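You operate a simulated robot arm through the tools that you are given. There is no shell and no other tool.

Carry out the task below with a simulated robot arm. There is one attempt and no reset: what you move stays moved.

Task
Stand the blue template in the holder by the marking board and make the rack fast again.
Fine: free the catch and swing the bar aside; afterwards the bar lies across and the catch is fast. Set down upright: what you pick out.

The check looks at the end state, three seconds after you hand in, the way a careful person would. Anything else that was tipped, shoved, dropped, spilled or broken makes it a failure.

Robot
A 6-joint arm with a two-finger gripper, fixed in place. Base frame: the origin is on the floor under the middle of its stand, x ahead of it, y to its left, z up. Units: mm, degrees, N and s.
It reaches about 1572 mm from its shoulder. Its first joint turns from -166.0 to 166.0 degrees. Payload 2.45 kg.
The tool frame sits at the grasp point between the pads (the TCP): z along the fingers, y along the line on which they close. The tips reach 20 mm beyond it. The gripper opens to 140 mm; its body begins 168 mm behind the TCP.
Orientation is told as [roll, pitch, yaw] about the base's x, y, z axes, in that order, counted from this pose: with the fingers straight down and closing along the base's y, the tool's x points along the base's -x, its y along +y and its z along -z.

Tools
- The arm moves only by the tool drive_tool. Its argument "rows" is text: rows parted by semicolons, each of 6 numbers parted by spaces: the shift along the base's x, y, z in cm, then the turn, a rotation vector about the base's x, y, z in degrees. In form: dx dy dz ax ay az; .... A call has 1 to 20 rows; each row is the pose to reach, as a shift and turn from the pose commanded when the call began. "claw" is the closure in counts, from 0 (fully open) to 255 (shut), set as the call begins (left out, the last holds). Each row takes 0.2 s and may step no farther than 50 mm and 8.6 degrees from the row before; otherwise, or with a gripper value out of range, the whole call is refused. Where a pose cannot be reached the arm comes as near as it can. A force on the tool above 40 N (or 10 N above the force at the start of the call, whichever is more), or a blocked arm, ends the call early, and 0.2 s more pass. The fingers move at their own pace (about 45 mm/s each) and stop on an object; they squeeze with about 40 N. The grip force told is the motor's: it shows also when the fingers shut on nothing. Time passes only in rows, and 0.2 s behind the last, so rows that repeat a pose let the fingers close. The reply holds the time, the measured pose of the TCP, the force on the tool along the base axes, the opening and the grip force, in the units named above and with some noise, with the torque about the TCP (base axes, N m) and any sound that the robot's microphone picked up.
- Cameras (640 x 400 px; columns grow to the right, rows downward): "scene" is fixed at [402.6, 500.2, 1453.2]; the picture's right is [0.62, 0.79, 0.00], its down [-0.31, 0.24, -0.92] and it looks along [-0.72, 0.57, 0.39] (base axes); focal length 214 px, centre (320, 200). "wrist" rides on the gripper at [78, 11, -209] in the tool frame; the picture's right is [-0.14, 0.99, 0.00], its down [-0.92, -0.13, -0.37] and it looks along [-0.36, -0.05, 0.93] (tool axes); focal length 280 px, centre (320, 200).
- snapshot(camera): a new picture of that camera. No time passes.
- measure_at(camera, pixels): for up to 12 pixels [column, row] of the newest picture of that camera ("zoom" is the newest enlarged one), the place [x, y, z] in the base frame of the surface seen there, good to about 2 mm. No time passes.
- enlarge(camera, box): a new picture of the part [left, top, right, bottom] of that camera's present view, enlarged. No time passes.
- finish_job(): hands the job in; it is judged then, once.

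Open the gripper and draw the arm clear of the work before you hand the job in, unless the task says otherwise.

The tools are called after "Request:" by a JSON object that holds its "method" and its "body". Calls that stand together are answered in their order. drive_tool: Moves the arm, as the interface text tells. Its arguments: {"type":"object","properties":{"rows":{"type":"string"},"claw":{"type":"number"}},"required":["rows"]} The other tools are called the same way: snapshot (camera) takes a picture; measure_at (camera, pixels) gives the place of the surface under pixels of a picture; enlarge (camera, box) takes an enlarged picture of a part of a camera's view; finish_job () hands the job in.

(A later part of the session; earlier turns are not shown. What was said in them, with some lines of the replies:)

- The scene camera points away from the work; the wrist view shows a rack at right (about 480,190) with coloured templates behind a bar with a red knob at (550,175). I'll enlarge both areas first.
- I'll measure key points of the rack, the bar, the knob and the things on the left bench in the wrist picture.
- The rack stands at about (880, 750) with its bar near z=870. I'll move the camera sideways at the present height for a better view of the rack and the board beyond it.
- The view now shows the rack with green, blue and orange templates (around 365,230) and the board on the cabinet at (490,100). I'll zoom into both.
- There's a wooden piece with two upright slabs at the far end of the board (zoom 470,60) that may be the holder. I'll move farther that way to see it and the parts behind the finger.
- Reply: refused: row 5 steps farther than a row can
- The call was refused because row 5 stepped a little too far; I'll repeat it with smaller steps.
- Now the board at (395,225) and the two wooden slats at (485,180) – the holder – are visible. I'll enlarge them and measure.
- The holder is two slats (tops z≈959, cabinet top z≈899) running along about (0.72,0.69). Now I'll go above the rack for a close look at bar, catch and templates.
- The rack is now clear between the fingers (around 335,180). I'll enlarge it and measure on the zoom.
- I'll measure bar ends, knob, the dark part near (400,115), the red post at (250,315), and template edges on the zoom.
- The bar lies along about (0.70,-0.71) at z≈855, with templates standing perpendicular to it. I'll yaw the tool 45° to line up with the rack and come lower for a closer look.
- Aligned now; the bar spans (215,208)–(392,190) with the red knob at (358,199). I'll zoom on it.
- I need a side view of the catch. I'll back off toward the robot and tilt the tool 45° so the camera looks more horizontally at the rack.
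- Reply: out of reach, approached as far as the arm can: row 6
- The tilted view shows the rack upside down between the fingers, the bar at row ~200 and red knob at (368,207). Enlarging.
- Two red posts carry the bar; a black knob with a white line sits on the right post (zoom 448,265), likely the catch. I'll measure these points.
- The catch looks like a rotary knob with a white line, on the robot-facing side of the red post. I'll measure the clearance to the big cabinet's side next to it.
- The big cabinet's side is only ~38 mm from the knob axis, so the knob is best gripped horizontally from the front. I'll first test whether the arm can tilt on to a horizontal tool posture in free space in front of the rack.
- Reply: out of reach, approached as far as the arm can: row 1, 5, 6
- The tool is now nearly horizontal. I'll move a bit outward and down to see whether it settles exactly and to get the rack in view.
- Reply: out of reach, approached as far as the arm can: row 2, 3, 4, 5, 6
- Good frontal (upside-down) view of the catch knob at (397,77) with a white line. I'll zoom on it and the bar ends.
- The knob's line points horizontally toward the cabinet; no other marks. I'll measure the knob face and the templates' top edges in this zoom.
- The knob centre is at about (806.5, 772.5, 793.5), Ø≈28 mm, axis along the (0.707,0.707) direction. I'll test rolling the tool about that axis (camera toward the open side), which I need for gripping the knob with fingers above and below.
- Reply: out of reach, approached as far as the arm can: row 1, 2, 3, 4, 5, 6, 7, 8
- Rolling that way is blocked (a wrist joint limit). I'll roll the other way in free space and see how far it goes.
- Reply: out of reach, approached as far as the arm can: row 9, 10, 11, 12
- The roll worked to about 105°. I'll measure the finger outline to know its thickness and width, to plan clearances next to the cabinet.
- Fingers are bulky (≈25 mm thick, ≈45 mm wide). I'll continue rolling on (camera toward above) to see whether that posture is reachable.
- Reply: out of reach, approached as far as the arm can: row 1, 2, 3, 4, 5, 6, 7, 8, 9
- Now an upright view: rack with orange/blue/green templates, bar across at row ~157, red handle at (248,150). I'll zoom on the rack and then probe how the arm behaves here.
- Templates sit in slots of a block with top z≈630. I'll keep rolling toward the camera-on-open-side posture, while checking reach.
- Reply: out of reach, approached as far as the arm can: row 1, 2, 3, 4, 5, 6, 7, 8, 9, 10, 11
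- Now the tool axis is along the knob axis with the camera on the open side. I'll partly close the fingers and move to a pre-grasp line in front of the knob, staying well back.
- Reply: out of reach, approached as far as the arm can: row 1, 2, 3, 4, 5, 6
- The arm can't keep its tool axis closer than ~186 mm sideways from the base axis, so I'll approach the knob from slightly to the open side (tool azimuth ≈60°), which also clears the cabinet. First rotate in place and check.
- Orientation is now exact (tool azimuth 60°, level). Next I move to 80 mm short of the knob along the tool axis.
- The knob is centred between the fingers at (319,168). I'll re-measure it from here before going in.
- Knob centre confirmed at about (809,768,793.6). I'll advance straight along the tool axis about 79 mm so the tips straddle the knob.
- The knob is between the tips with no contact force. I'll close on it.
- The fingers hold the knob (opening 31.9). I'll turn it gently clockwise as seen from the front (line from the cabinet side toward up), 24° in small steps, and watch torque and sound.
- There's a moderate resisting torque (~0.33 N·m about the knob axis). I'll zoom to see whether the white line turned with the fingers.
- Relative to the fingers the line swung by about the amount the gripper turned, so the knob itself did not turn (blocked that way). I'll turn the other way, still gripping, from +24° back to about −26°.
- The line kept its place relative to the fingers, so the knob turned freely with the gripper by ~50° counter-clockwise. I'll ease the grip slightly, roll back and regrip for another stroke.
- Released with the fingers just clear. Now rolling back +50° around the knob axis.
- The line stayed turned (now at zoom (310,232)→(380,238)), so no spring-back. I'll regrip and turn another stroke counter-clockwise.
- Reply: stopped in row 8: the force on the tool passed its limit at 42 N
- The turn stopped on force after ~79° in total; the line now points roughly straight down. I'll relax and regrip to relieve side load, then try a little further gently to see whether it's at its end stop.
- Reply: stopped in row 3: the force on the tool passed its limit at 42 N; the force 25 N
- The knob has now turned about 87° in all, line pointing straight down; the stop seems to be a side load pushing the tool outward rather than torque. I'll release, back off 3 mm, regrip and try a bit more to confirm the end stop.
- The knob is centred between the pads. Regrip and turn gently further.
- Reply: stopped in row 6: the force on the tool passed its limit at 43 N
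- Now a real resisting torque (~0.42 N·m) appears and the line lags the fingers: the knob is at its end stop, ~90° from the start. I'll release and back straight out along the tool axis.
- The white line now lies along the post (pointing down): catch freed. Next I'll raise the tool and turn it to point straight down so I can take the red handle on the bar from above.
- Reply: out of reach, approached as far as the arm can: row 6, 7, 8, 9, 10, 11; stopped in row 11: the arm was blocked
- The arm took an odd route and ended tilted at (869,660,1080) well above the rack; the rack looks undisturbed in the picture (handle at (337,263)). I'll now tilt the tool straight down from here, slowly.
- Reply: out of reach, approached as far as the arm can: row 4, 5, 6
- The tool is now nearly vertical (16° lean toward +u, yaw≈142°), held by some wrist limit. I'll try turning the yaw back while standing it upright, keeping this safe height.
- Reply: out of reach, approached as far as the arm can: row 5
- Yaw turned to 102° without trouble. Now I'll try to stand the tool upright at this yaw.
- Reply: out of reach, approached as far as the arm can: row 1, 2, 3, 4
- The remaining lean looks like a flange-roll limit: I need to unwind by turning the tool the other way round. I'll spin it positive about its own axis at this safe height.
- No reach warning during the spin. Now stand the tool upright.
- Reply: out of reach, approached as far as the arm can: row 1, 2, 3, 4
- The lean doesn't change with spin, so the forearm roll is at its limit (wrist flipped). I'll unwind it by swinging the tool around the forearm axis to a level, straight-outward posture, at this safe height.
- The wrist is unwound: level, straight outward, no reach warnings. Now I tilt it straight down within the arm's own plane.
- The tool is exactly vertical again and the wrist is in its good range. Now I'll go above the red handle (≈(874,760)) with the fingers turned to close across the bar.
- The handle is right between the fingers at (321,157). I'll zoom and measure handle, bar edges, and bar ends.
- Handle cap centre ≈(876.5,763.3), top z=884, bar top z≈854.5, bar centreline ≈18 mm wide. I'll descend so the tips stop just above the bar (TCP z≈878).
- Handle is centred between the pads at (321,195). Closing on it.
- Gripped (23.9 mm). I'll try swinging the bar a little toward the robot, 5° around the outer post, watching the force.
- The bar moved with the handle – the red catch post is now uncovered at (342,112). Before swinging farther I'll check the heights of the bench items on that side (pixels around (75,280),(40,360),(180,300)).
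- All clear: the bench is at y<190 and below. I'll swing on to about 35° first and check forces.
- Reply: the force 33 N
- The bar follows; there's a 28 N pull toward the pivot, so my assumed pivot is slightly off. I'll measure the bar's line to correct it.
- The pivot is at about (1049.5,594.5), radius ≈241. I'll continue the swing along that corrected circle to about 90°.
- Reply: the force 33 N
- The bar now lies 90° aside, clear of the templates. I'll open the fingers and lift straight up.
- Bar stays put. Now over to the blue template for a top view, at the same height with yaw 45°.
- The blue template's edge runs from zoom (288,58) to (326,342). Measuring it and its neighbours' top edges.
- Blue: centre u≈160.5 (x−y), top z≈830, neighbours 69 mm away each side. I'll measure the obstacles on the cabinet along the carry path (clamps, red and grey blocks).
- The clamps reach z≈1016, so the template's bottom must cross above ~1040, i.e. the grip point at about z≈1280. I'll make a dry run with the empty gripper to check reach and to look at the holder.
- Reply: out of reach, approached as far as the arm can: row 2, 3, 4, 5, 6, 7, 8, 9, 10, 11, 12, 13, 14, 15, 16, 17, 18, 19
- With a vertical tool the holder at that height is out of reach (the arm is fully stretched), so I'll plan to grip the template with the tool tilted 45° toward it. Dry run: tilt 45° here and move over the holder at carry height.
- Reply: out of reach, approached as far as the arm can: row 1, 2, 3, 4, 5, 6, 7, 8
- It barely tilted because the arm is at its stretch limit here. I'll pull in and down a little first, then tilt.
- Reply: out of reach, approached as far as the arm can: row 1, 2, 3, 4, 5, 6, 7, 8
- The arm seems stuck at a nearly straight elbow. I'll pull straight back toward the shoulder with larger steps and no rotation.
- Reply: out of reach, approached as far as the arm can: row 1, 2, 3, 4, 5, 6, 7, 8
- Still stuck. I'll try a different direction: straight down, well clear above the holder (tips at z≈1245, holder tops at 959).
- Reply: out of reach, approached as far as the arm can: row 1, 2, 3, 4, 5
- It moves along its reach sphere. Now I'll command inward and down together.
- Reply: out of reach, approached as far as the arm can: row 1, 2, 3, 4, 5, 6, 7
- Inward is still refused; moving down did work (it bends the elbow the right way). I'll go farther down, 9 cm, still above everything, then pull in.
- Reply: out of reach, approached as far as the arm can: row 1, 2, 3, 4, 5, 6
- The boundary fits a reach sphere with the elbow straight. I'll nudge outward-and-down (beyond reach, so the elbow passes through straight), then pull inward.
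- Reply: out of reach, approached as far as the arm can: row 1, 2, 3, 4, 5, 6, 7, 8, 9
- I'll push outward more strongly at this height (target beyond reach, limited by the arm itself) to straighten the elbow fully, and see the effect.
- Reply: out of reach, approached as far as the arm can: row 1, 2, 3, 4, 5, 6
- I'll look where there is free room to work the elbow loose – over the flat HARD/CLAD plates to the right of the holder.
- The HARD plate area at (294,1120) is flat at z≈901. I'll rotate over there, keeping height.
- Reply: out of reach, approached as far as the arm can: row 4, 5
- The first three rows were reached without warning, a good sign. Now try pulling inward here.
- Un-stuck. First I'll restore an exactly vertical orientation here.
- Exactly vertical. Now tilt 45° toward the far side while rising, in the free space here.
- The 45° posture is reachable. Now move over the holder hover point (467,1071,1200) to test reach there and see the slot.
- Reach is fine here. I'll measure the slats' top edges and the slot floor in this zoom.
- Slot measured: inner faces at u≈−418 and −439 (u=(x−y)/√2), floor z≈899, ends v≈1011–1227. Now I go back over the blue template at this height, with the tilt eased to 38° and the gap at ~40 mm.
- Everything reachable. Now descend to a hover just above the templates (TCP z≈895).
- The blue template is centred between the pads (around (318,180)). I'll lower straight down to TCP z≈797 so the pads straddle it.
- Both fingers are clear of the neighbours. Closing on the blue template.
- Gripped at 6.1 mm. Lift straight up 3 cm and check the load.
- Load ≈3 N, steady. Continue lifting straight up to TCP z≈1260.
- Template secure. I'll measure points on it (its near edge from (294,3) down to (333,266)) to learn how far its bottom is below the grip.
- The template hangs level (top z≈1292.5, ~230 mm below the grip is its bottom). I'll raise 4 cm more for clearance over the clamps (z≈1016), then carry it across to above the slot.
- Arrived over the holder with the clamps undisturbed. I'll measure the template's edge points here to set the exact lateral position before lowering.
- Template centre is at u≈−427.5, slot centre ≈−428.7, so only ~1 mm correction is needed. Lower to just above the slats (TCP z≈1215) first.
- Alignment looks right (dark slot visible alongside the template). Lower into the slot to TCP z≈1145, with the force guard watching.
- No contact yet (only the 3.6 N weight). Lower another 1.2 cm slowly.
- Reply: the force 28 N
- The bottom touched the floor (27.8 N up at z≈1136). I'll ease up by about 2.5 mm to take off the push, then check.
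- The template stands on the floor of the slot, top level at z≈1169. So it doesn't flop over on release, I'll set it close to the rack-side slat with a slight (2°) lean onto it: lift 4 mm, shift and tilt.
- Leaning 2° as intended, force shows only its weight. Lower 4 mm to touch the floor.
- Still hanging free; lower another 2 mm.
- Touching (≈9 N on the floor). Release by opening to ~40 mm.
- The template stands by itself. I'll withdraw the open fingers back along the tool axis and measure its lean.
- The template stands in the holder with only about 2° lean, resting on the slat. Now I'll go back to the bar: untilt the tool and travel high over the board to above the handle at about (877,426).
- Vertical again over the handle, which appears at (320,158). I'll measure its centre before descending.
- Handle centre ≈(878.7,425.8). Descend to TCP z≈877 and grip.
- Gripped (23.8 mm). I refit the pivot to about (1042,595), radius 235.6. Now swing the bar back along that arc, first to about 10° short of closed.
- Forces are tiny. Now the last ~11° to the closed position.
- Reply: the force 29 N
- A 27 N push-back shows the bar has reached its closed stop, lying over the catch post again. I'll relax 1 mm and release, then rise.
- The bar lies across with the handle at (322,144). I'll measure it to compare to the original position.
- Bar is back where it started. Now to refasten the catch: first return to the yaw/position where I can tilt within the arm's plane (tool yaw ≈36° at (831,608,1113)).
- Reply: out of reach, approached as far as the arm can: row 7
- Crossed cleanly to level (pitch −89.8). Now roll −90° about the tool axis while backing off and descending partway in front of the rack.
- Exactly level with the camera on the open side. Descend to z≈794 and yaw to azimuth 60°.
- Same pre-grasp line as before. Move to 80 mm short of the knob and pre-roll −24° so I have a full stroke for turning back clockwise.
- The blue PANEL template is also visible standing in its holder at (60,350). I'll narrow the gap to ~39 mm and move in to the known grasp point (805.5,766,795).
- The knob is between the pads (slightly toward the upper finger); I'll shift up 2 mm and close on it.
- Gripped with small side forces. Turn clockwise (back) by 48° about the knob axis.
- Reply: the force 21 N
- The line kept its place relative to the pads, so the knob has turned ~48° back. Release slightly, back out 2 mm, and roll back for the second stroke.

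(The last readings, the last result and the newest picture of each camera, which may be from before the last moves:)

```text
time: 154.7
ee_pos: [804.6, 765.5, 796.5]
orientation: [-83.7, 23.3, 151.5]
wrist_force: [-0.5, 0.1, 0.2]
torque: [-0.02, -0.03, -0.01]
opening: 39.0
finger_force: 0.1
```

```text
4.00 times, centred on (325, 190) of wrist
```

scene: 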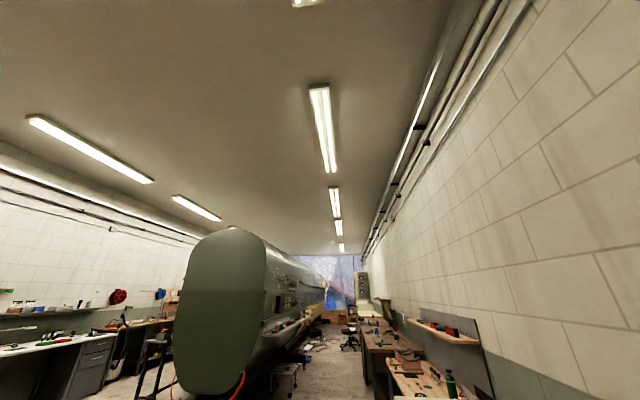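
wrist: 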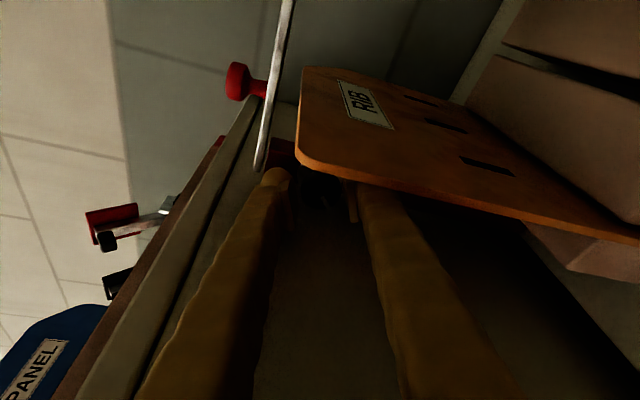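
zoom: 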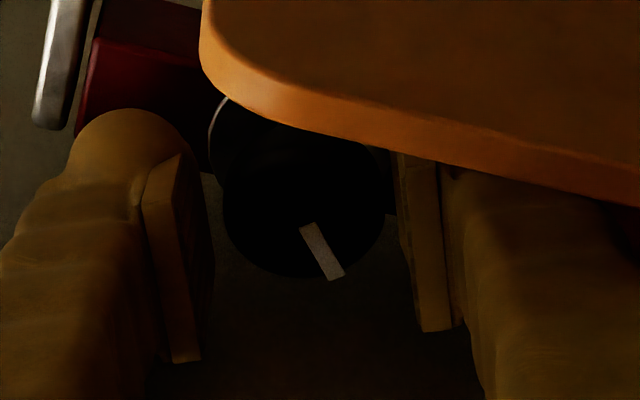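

The line has moved with the knob (now 33° from its start direction in this view, roll −24°). Regrip and turn the second stroke clockwise up to its stop.

Request:
{"method": "drive_tool", "body": {"rows": "0 0 0 0 0 0; 0 0 0 0 0 0; 0 0 0 0 0 0", "claw": 255}}

Request:
{"method": "drive_tool", "body": {"rows": "0 0 -0.03 3.4 3.4 0; 0 0 -0.07 6.8 6.8 0; 0 0 -0.1 10.2 10.2 0; 0 0 -0.13 13.6 13.6 0; 0 0 -0.17 17 17 0; 0 0 -0.2 20.4 20.4 0; 0 0 -0.23 23.8 23.8 0; 0 0 -0.27 27.2 27.2 0; 0 0 -0.3 30.6 30.6 0; 0 0 -0.33 34 34 0; 0 0 -0.33 34 34 0"}}

Request:
{"method": "snapshot", "body": {"camera": "wrist"}}

Request:
{"method": "enlarge", "body": {"camera": "wrist", "box": [260, 140, 390, 240]}}

```text
time: 155.5
ee_pos: [805.3, 765.0, 795.9]
orientation: [-83.8, 23.3, 151.3]
wrist_force: [3.9, -0.5, -8.4]
torque: [-0.08, 0.04, -0.06]
opening: 30.3
finger_force: 45.1
```

```text
time: 156.5
ee_pos: [804.2, 764.7, 795.2]
orientation: [-88.8, 5.4, 150.2]
wrist_force: [-5.3, -7.2, 1.8]
torque: [0.04, -0.04, 0.08]
opening: 30.5
finger_force: 45.5
stopped in row 5: the force on the tool passed its limit at 41 N (the readings are from after the stop); the commanded pose is now the measured one
```

```text
taken
```

wrist: 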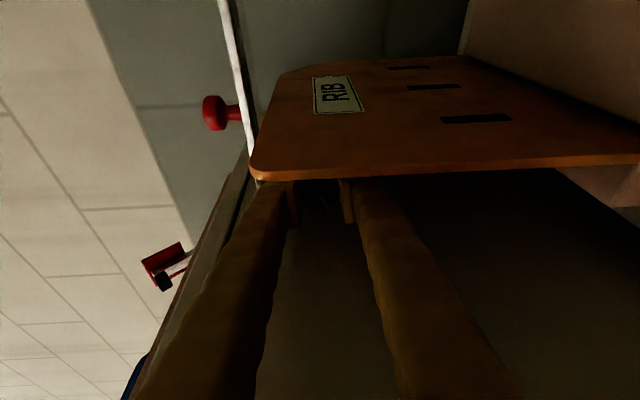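

```text
4.00 times, centred on (325, 190) of wrist
```

zoom: 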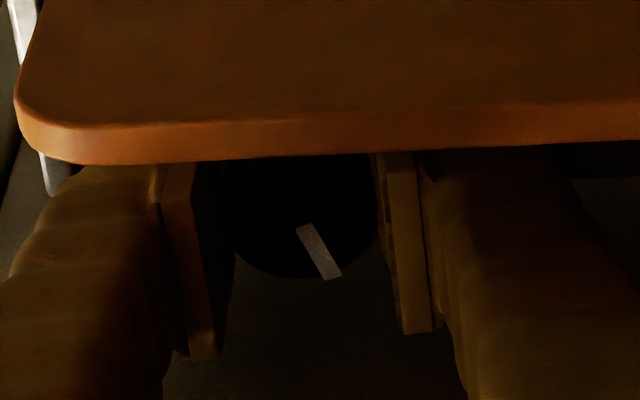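

Side load stopped the stroke at ~66° in total. Release, regrip here and continue gently.

Request:
{"method": "drive_tool", "body": {"rows": "0 0 0 0 0 0; 0 0 0 0 0 0; 0 0 0 0 0 0", "claw": 184}}

Request:
{"method": "drive_tool", "body": {"rows": "0 0 0 0 0 0; 0 0 0 0 0 0; 0 0 0 0 0 0", "claw": 255}}

Request:
{"method": "drive_tool", "body": {"rows": "0 0 -0.02 2.1 2.1 0; 0 0 -0.03 4.2 4.2 0; 0 0 -0.05 6.4 6.4 0; 0 0 -0.06 8.5 8.5 0; 0 0 -0.08 10.6 10.6 0; 0 0 -0.1 12.7 12.7 0; 0 0 -0.1 14.8 14.8 0; 0 0 -0.1 17 17 0; 0 0 -0.1 17 17 0"}}

Request:
{"method": "snapshot", "body": {"camera": "wrist"}}

Request:
{"method": "enlarge", "body": {"camera": "wrist", "box": [260, 140, 390, 240]}}

```text
time: 157.3
ee_pos: [804.9, 764.9, 795.3]
orientation: [-89.0, 5.3, 150.1]
wrist_force: [-0.5, -0.7, 0.2]
torque: [-0.02, -0.01, -0.03]
opening: 38.7
finger_force: 0.1
```

```text
time: 158.1
ee_pos: [804.4, 765.6, 795.6]
orientation: [-89.0, 5.3, 150.2]
wrist_force: [2.1, 2.4, 1.0]
torque: [0.01, 0.0, 0.01]
opening: 30.5
finger_force: 45.0
```

```text
time: 160.1
ee_pos: [803.7, 764.6, 793.8]
orientation: [-95.3, -17.9, 150.9]
wrist_force: [2.8, 8.5, -12.0]
torque: [-0.39, -0.14, -0.16]
opening: 30.7
finger_force: 45.0
```

```text
taken
```

wrist: 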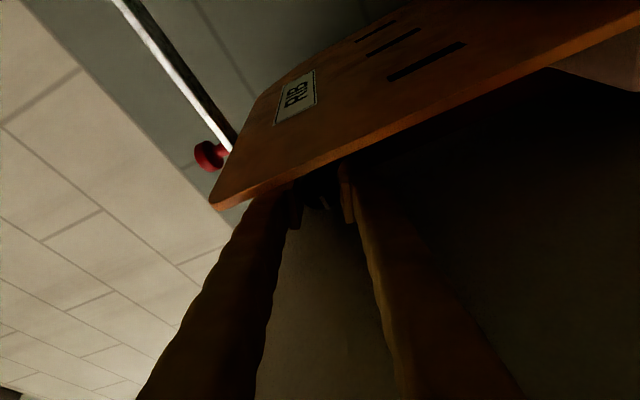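

```text
4.00 times, centred on (325, 190) of wrist
```

zoom: 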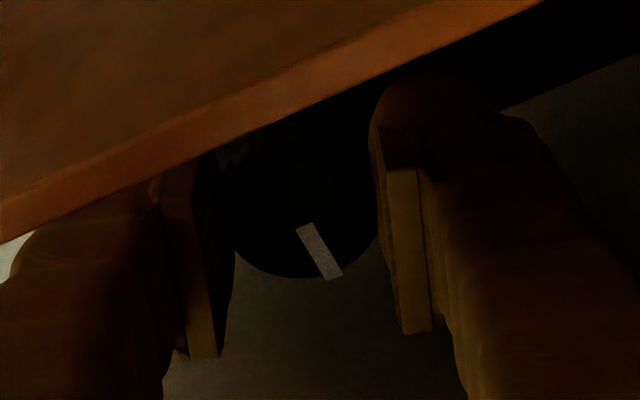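

A resisting torque (~0.38 N·m) shows the stop, and the line's direction matches the original fast position (37°−24° then, 31.5°−18° now). I'll press 5° more to be sure it's fully home, then release.

Request:
{"method": "drive_tool", "body": {"rows": "0 0 0 1.2 1.2 0; 0 0 0 2.4 2.4 0; 0 0 0 3.5 3.5 0; 0 0 0 3.5 3.5 0"}}

Request:
{"method": "drive_tool", "body": {"rows": "0 0 0 0 0 0; 0 0 0 0 0 0; 0 0 0 0 0 0", "claw": 184}}

Request:
{"method": "snapshot", "body": {"camera": "wrist"}}

Request:
{"method": "enlarge", "body": {"camera": "wrist", "box": [260, 140, 390, 240]}}

```text
time: 161.1
ee_pos: [804.4, 765.3, 792.9]
orientation: [-96.5, -22.8, 151.3]
wrist_force: [-16.5, -24.7, -21.4]
torque: [-0.47, -0.23, 0.16]
opening: 30.3
finger_force: 45.1
```

```text
time: 161.9
ee_pos: [803.4, 764.9, 794.8]
orientation: [-96.8, -22.7, 151.3]
wrist_force: [0.0, -0.5, -0.8]
torque: [0.02, 0.02, -0.02]
opening: 38.7
finger_force: 0.1
```

```text
taken
```

wrist: 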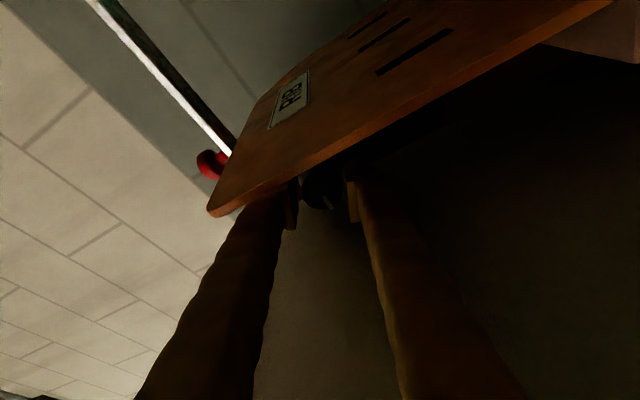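

```text
4.00 times, centred on (325, 190) of wrist
```

zoom: 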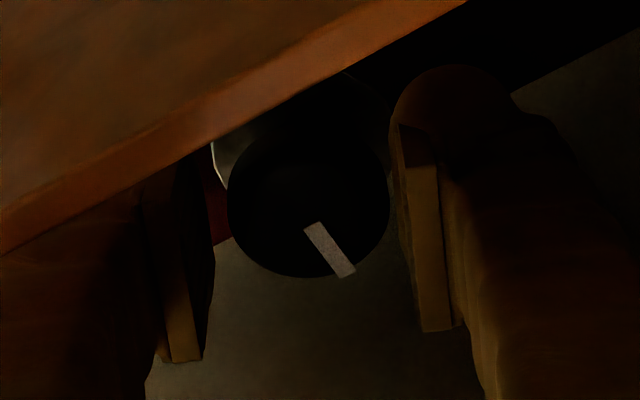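

The line is back at its original direction. I'll roll the open fingers back to neutral around the knob, then withdraw along the tool axis.

Request:
{"method": "drive_tool", "body": {"rows": "0 0 0.03 -3.3 -3.3 0; 0 0 0.05 -6.6 -6.6 0; 0 0 0.08 -9.8 -9.8 0; 0 0 0.1 -13.1 -13.1 0; 0 0 0.1 -16.4 -16.4 0; 0 0 0.1 -16.4 -16.4 0"}}

Request:
{"method": "drive_tool", "body": {"rows": "-1 -1.73 0 0 0 0; -2.5 -4.33 0 0 0 0; -4.5 -7.8 0 0 0 0; -6.2 -11.5 0 0 0 0; -7 -14.5 0 0 0 0; -7.2 -18 0 0 0 0"}}

Request:
{"method": "snapshot", "body": {"camera": "wrist"}}

Request:
{"method": "enlarge", "body": {"camera": "wrist", "box": [240, 60, 400, 220]}}

```text
time: 163.3
ee_pos: [805.6, 766.2, 794.2]
orientation: [-90.3, -0.3, 149.9]
wrist_force: [0.2, -0.2, 0.5]
torque: [0.01, -0.02, 0.0]
opening: 38.8
finger_force: 0.0
```

```text
time: 164.7
ee_pos: [731.3, 585.2, 795.9]
orientation: [-90.3, -0.2, 150.0]
wrist_force: [0.4, 0.0, 0.4]
torque: [-0.03, 0.01, 0.0]
opening: 38.8
finger_force: 0.1
```

```text
taken
```

wrist: 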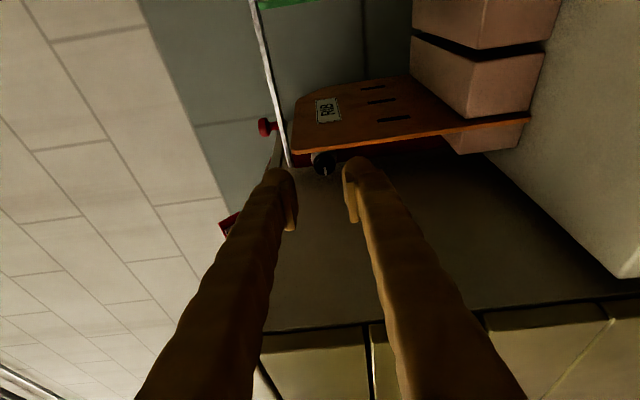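

```text
2.50 times, centred on (320, 140) of wrist
```

zoom: 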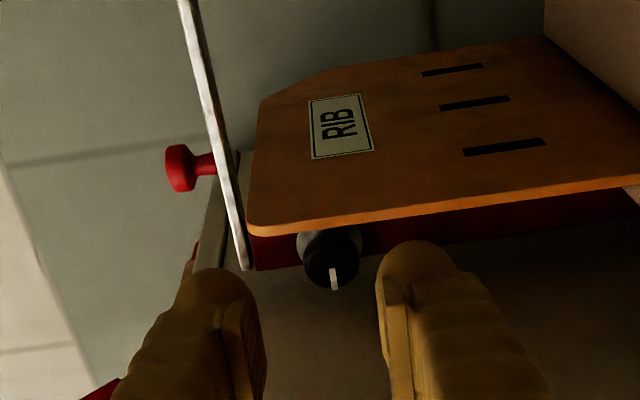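

The catch line points toward the cabinet as at the start and the bar lies over the post. I'll open the gripper and draw back up, turning back to the neutral plane.

Request:
{"method": "drive_tool", "body": {"rows": "0 -0.3 3.4 0 0 -4; 0 -0.6 6.8 0 0 -8; 0 -0.9 10.2 0 0 -12; 0 -1.2 13.6 0 0 -16; 0 -1.5 17 0 0 -20; 0 -1.7 20.4 0 0 -23.7; 0 -1.7 20.4 0 0 -23.7", "claw": 0}}

Request:
{"method": "drive_tool", "body": {"rows": "0.9 0.4 1 6.6 4.8 0; 1.8 0.7 2 13.2 9.7 0; 2.7 1.1 3 19.8 14.5 0; 3.6 1.5 4 26.4 19.3 0; 4.5 1.9 5 33 24.2 0; 5.4 2.3 6 39.6 29 0; 6.3 2.6 7 46.2 33.9 0; 7.2 3 8 52.8 38.7 0; 8.1 3.4 9 59.4 43.5 0; 9 3.8 10 66 48.4 0; 9.8 4.1 11.3 72.6 53.2 0; 9.8 4.1 11.3 72.6 53.2 0"}}

```text
time: 166.3
ee_pos: [735.4, 568.8, 999.9]
orientation: [-90.4, -0.3, 126.3]
wrist_force: [0.3, -0.3, -0.5]
torque: [-0.02, -0.04, 0.0]
opening: 140.1
finger_force: 0.0
```

```text
time: 168.9
ee_pos: [831.5, 610.3, 1112.3]
orientation: [105.2, -89.6, -69.3]
wrist_force: [0.1, -0.3, 0.1]
torque: [0.02, 0.02, -0.01]
opening: 140.0
finger_force: 0.0
```

Now tilt back to vertical within the arm's plane, then I'll move to a high viewpoint.

Request:
{"method": "drive_tool", "body": {"rows": "0 0 0 -4.8 6.6 0; 0 0 0 -9.7 13.2 0; 0 0 0 -14.5 19.8 0; 0 0 0 -19.3 26.4 0; 0 0 0 -24.2 33 0; 0 0 0 -29 39.6 0; 0 0 0 -33.9 46.2 0; 0 0 0 -38.7 52.8 0; 0 0 0 -43.5 59.4 0; 0 0 0 -48.4 66 0; 0 0 0 -53.2 72.6 0"}}

Request:
{"method": "drive_tool", "body": {"rows": "-3 0 2 0 0 -5; -6 0 4 0 0 -10; -9 0 6 0 0 -15; -12 0 8 0 0 -20; -15 0 10 0 0 -25; -18 0 12 0 0 -30; -21 0 13 0 0 -36; -24 0 14 0 0 -36; -25 0 15 0 0 -36"}}

Request:
{"method": "snapshot", "body": {"camera": "wrist"}}

```text
time: 171.3
ee_pos: [830.0, 610.3, 1112.7]
orientation: [-0.4, 0.0, 36.0]
wrist_force: [-0.4, 0.1, 1.6]
torque: [0.01, -0.05, 0.01]
opening: 140.3
finger_force: 0.0
out of reach, approached as far as the arm can: row 5
```

```text
time: 173.3
ee_pos: [580.1, 610.2, 1261.9]
orientation: [-0.5, -0.1, -0.2]
wrist_force: [0.3, -0.1, 0.4]
torque: [-0.04, -0.02, 0.03]
opening: 140.1
finger_force: 0.0
```

```text
taken
```

wrist: 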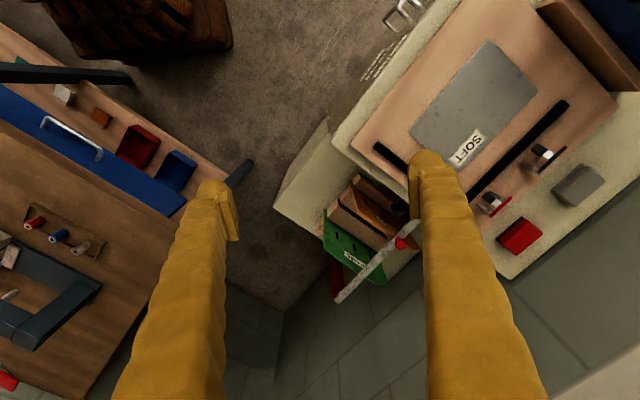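

Rack looks in order: green and orange in place, bar across. I'll shift a little to see the holder for a last check.

Request:
{"method": "drive_tool", "body": {"rows": "-4 1 0.5 0 0 0; -8 2 1 0 0 0; -12 3 1.5 0 0 0; -16 4 2 0 0 0; -20 5 2 0 0 0; -20 5 2 0 0 0"}}

Request:
{"method": "snapshot", "body": {"camera": "wrist"}}

Request:
{"method": "enlarge", "body": {"camera": "wrist", "box": [260, 60, 640, 340]}}

```text
time: 174.9
ee_pos: [408.8, 672.9, 1227.3]
orientation: [-4.1, 1.9, -1.6]
wrist_force: [0.2, -0.8, 0.2]
torque: [0.0, 0.04, -0.02]
opening: 139.9
finger_force: 0.0
stopped in row 6: the arm was blocked; the commanded pose is now the measured one
```

```text
taken
```

wrist: 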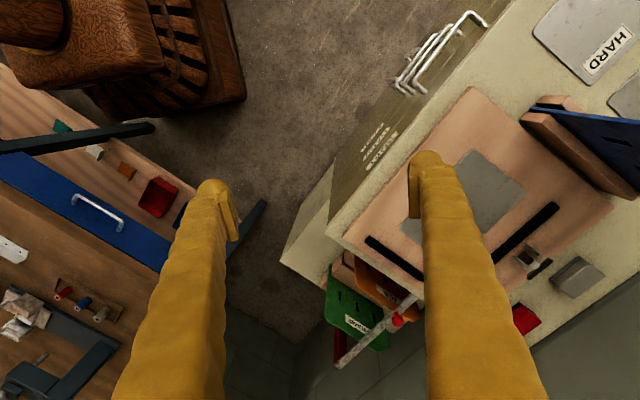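

```text
1.43 times, centred on (450, 200) of wrist
```

zoom: 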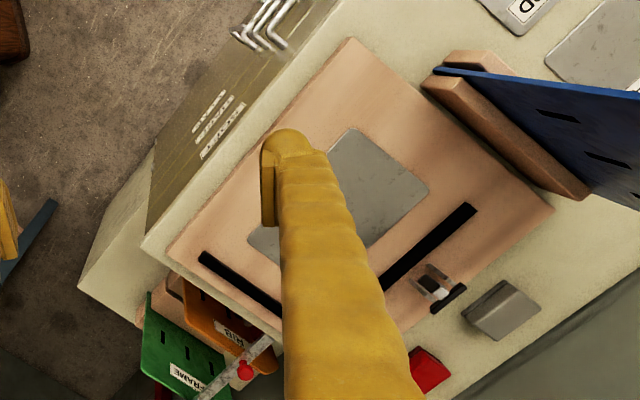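

The template stands in the holder (right edge, (600,130)) and everything else looks in place. The arm got blocked by its own fold here, so I'll move back to the comfortable clear position.

Request:
{"method": "drive_tool", "body": {"rows": "3 -1 0.5 0.8 -0.4 0.3; 6 -2 1 1.6 -0.8 0.6; 9 -3 1.5 2.4 -1.2 0.9; 12 -4 2 3.2 -1.5 1.2; 15 -5 3 4 -1.9 1.6; 18 -6.5 3.5 4 -1.9 1.6"}}

Request:
{"method": "snapshot", "body": {"camera": "wrist"}}

Request:
{"method": "enlarge", "body": {"camera": "wrist", "box": [270, 150, 430, 310]}}

```text
time: 176.3
ee_pos: [586.9, 610.1, 1264.2]
orientation: [0.2, -0.1, 0.3]
wrist_force: [0.4, -0.1, 0.6]
torque: [0.04, 0.04, -0.01]
opening: 139.9
finger_force: 0.1
```

```text
taken
```

wrist: 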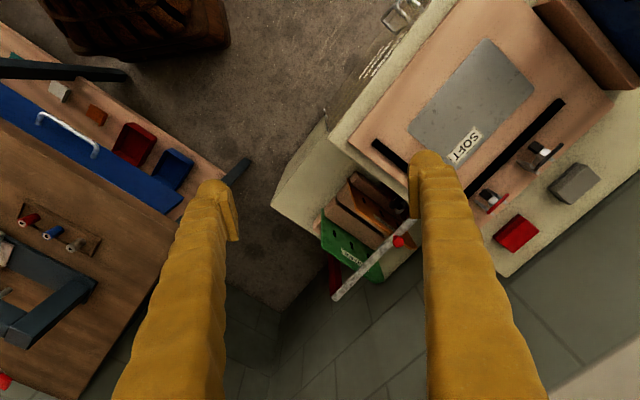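

```text
2.50 times, centred on (350, 230) of wrist
```

zoom: 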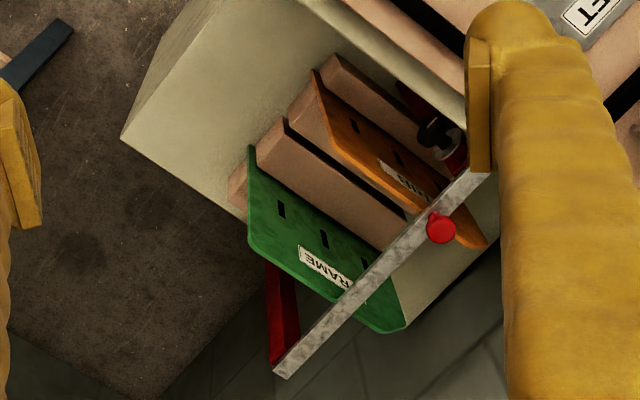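

The final view shows the green and orange templates in the rack, the bar across and the catch turned back. The blue template is upright in the holder, and the gripper is open and clear. I'm handing in.

Request:
{"method": "finish_job", "body": {}}

```text
The job is handed in.
```

The blue PANEL template is standing in the holder by the marking board, and the rack is fast again. I've handed the job in, but the tool gave no verdict back.

- **Template:** it rests in the slot with about 2° of lean onto the rack-side slat. I set it that way on purpose so it wouldn't flop over when released.
- **Bar and catch:** I freed the catch, swung the bar 90° aside, then swung it back to its closed stop. I turned the catch knob back until it stopped, and its white line points the way it did at the start. I did not push on the bar afterwards to prove it is locked.
- **Rest of the rack:** the green and orange templates are still in their slots, and I saw nothing else moved or knocked over.

The arm was stopped as blocked twice, both times high above the work. The tool showed no contact force either time, and nothing in the pictures had moved. The gripper is open and drawn clear of the work.
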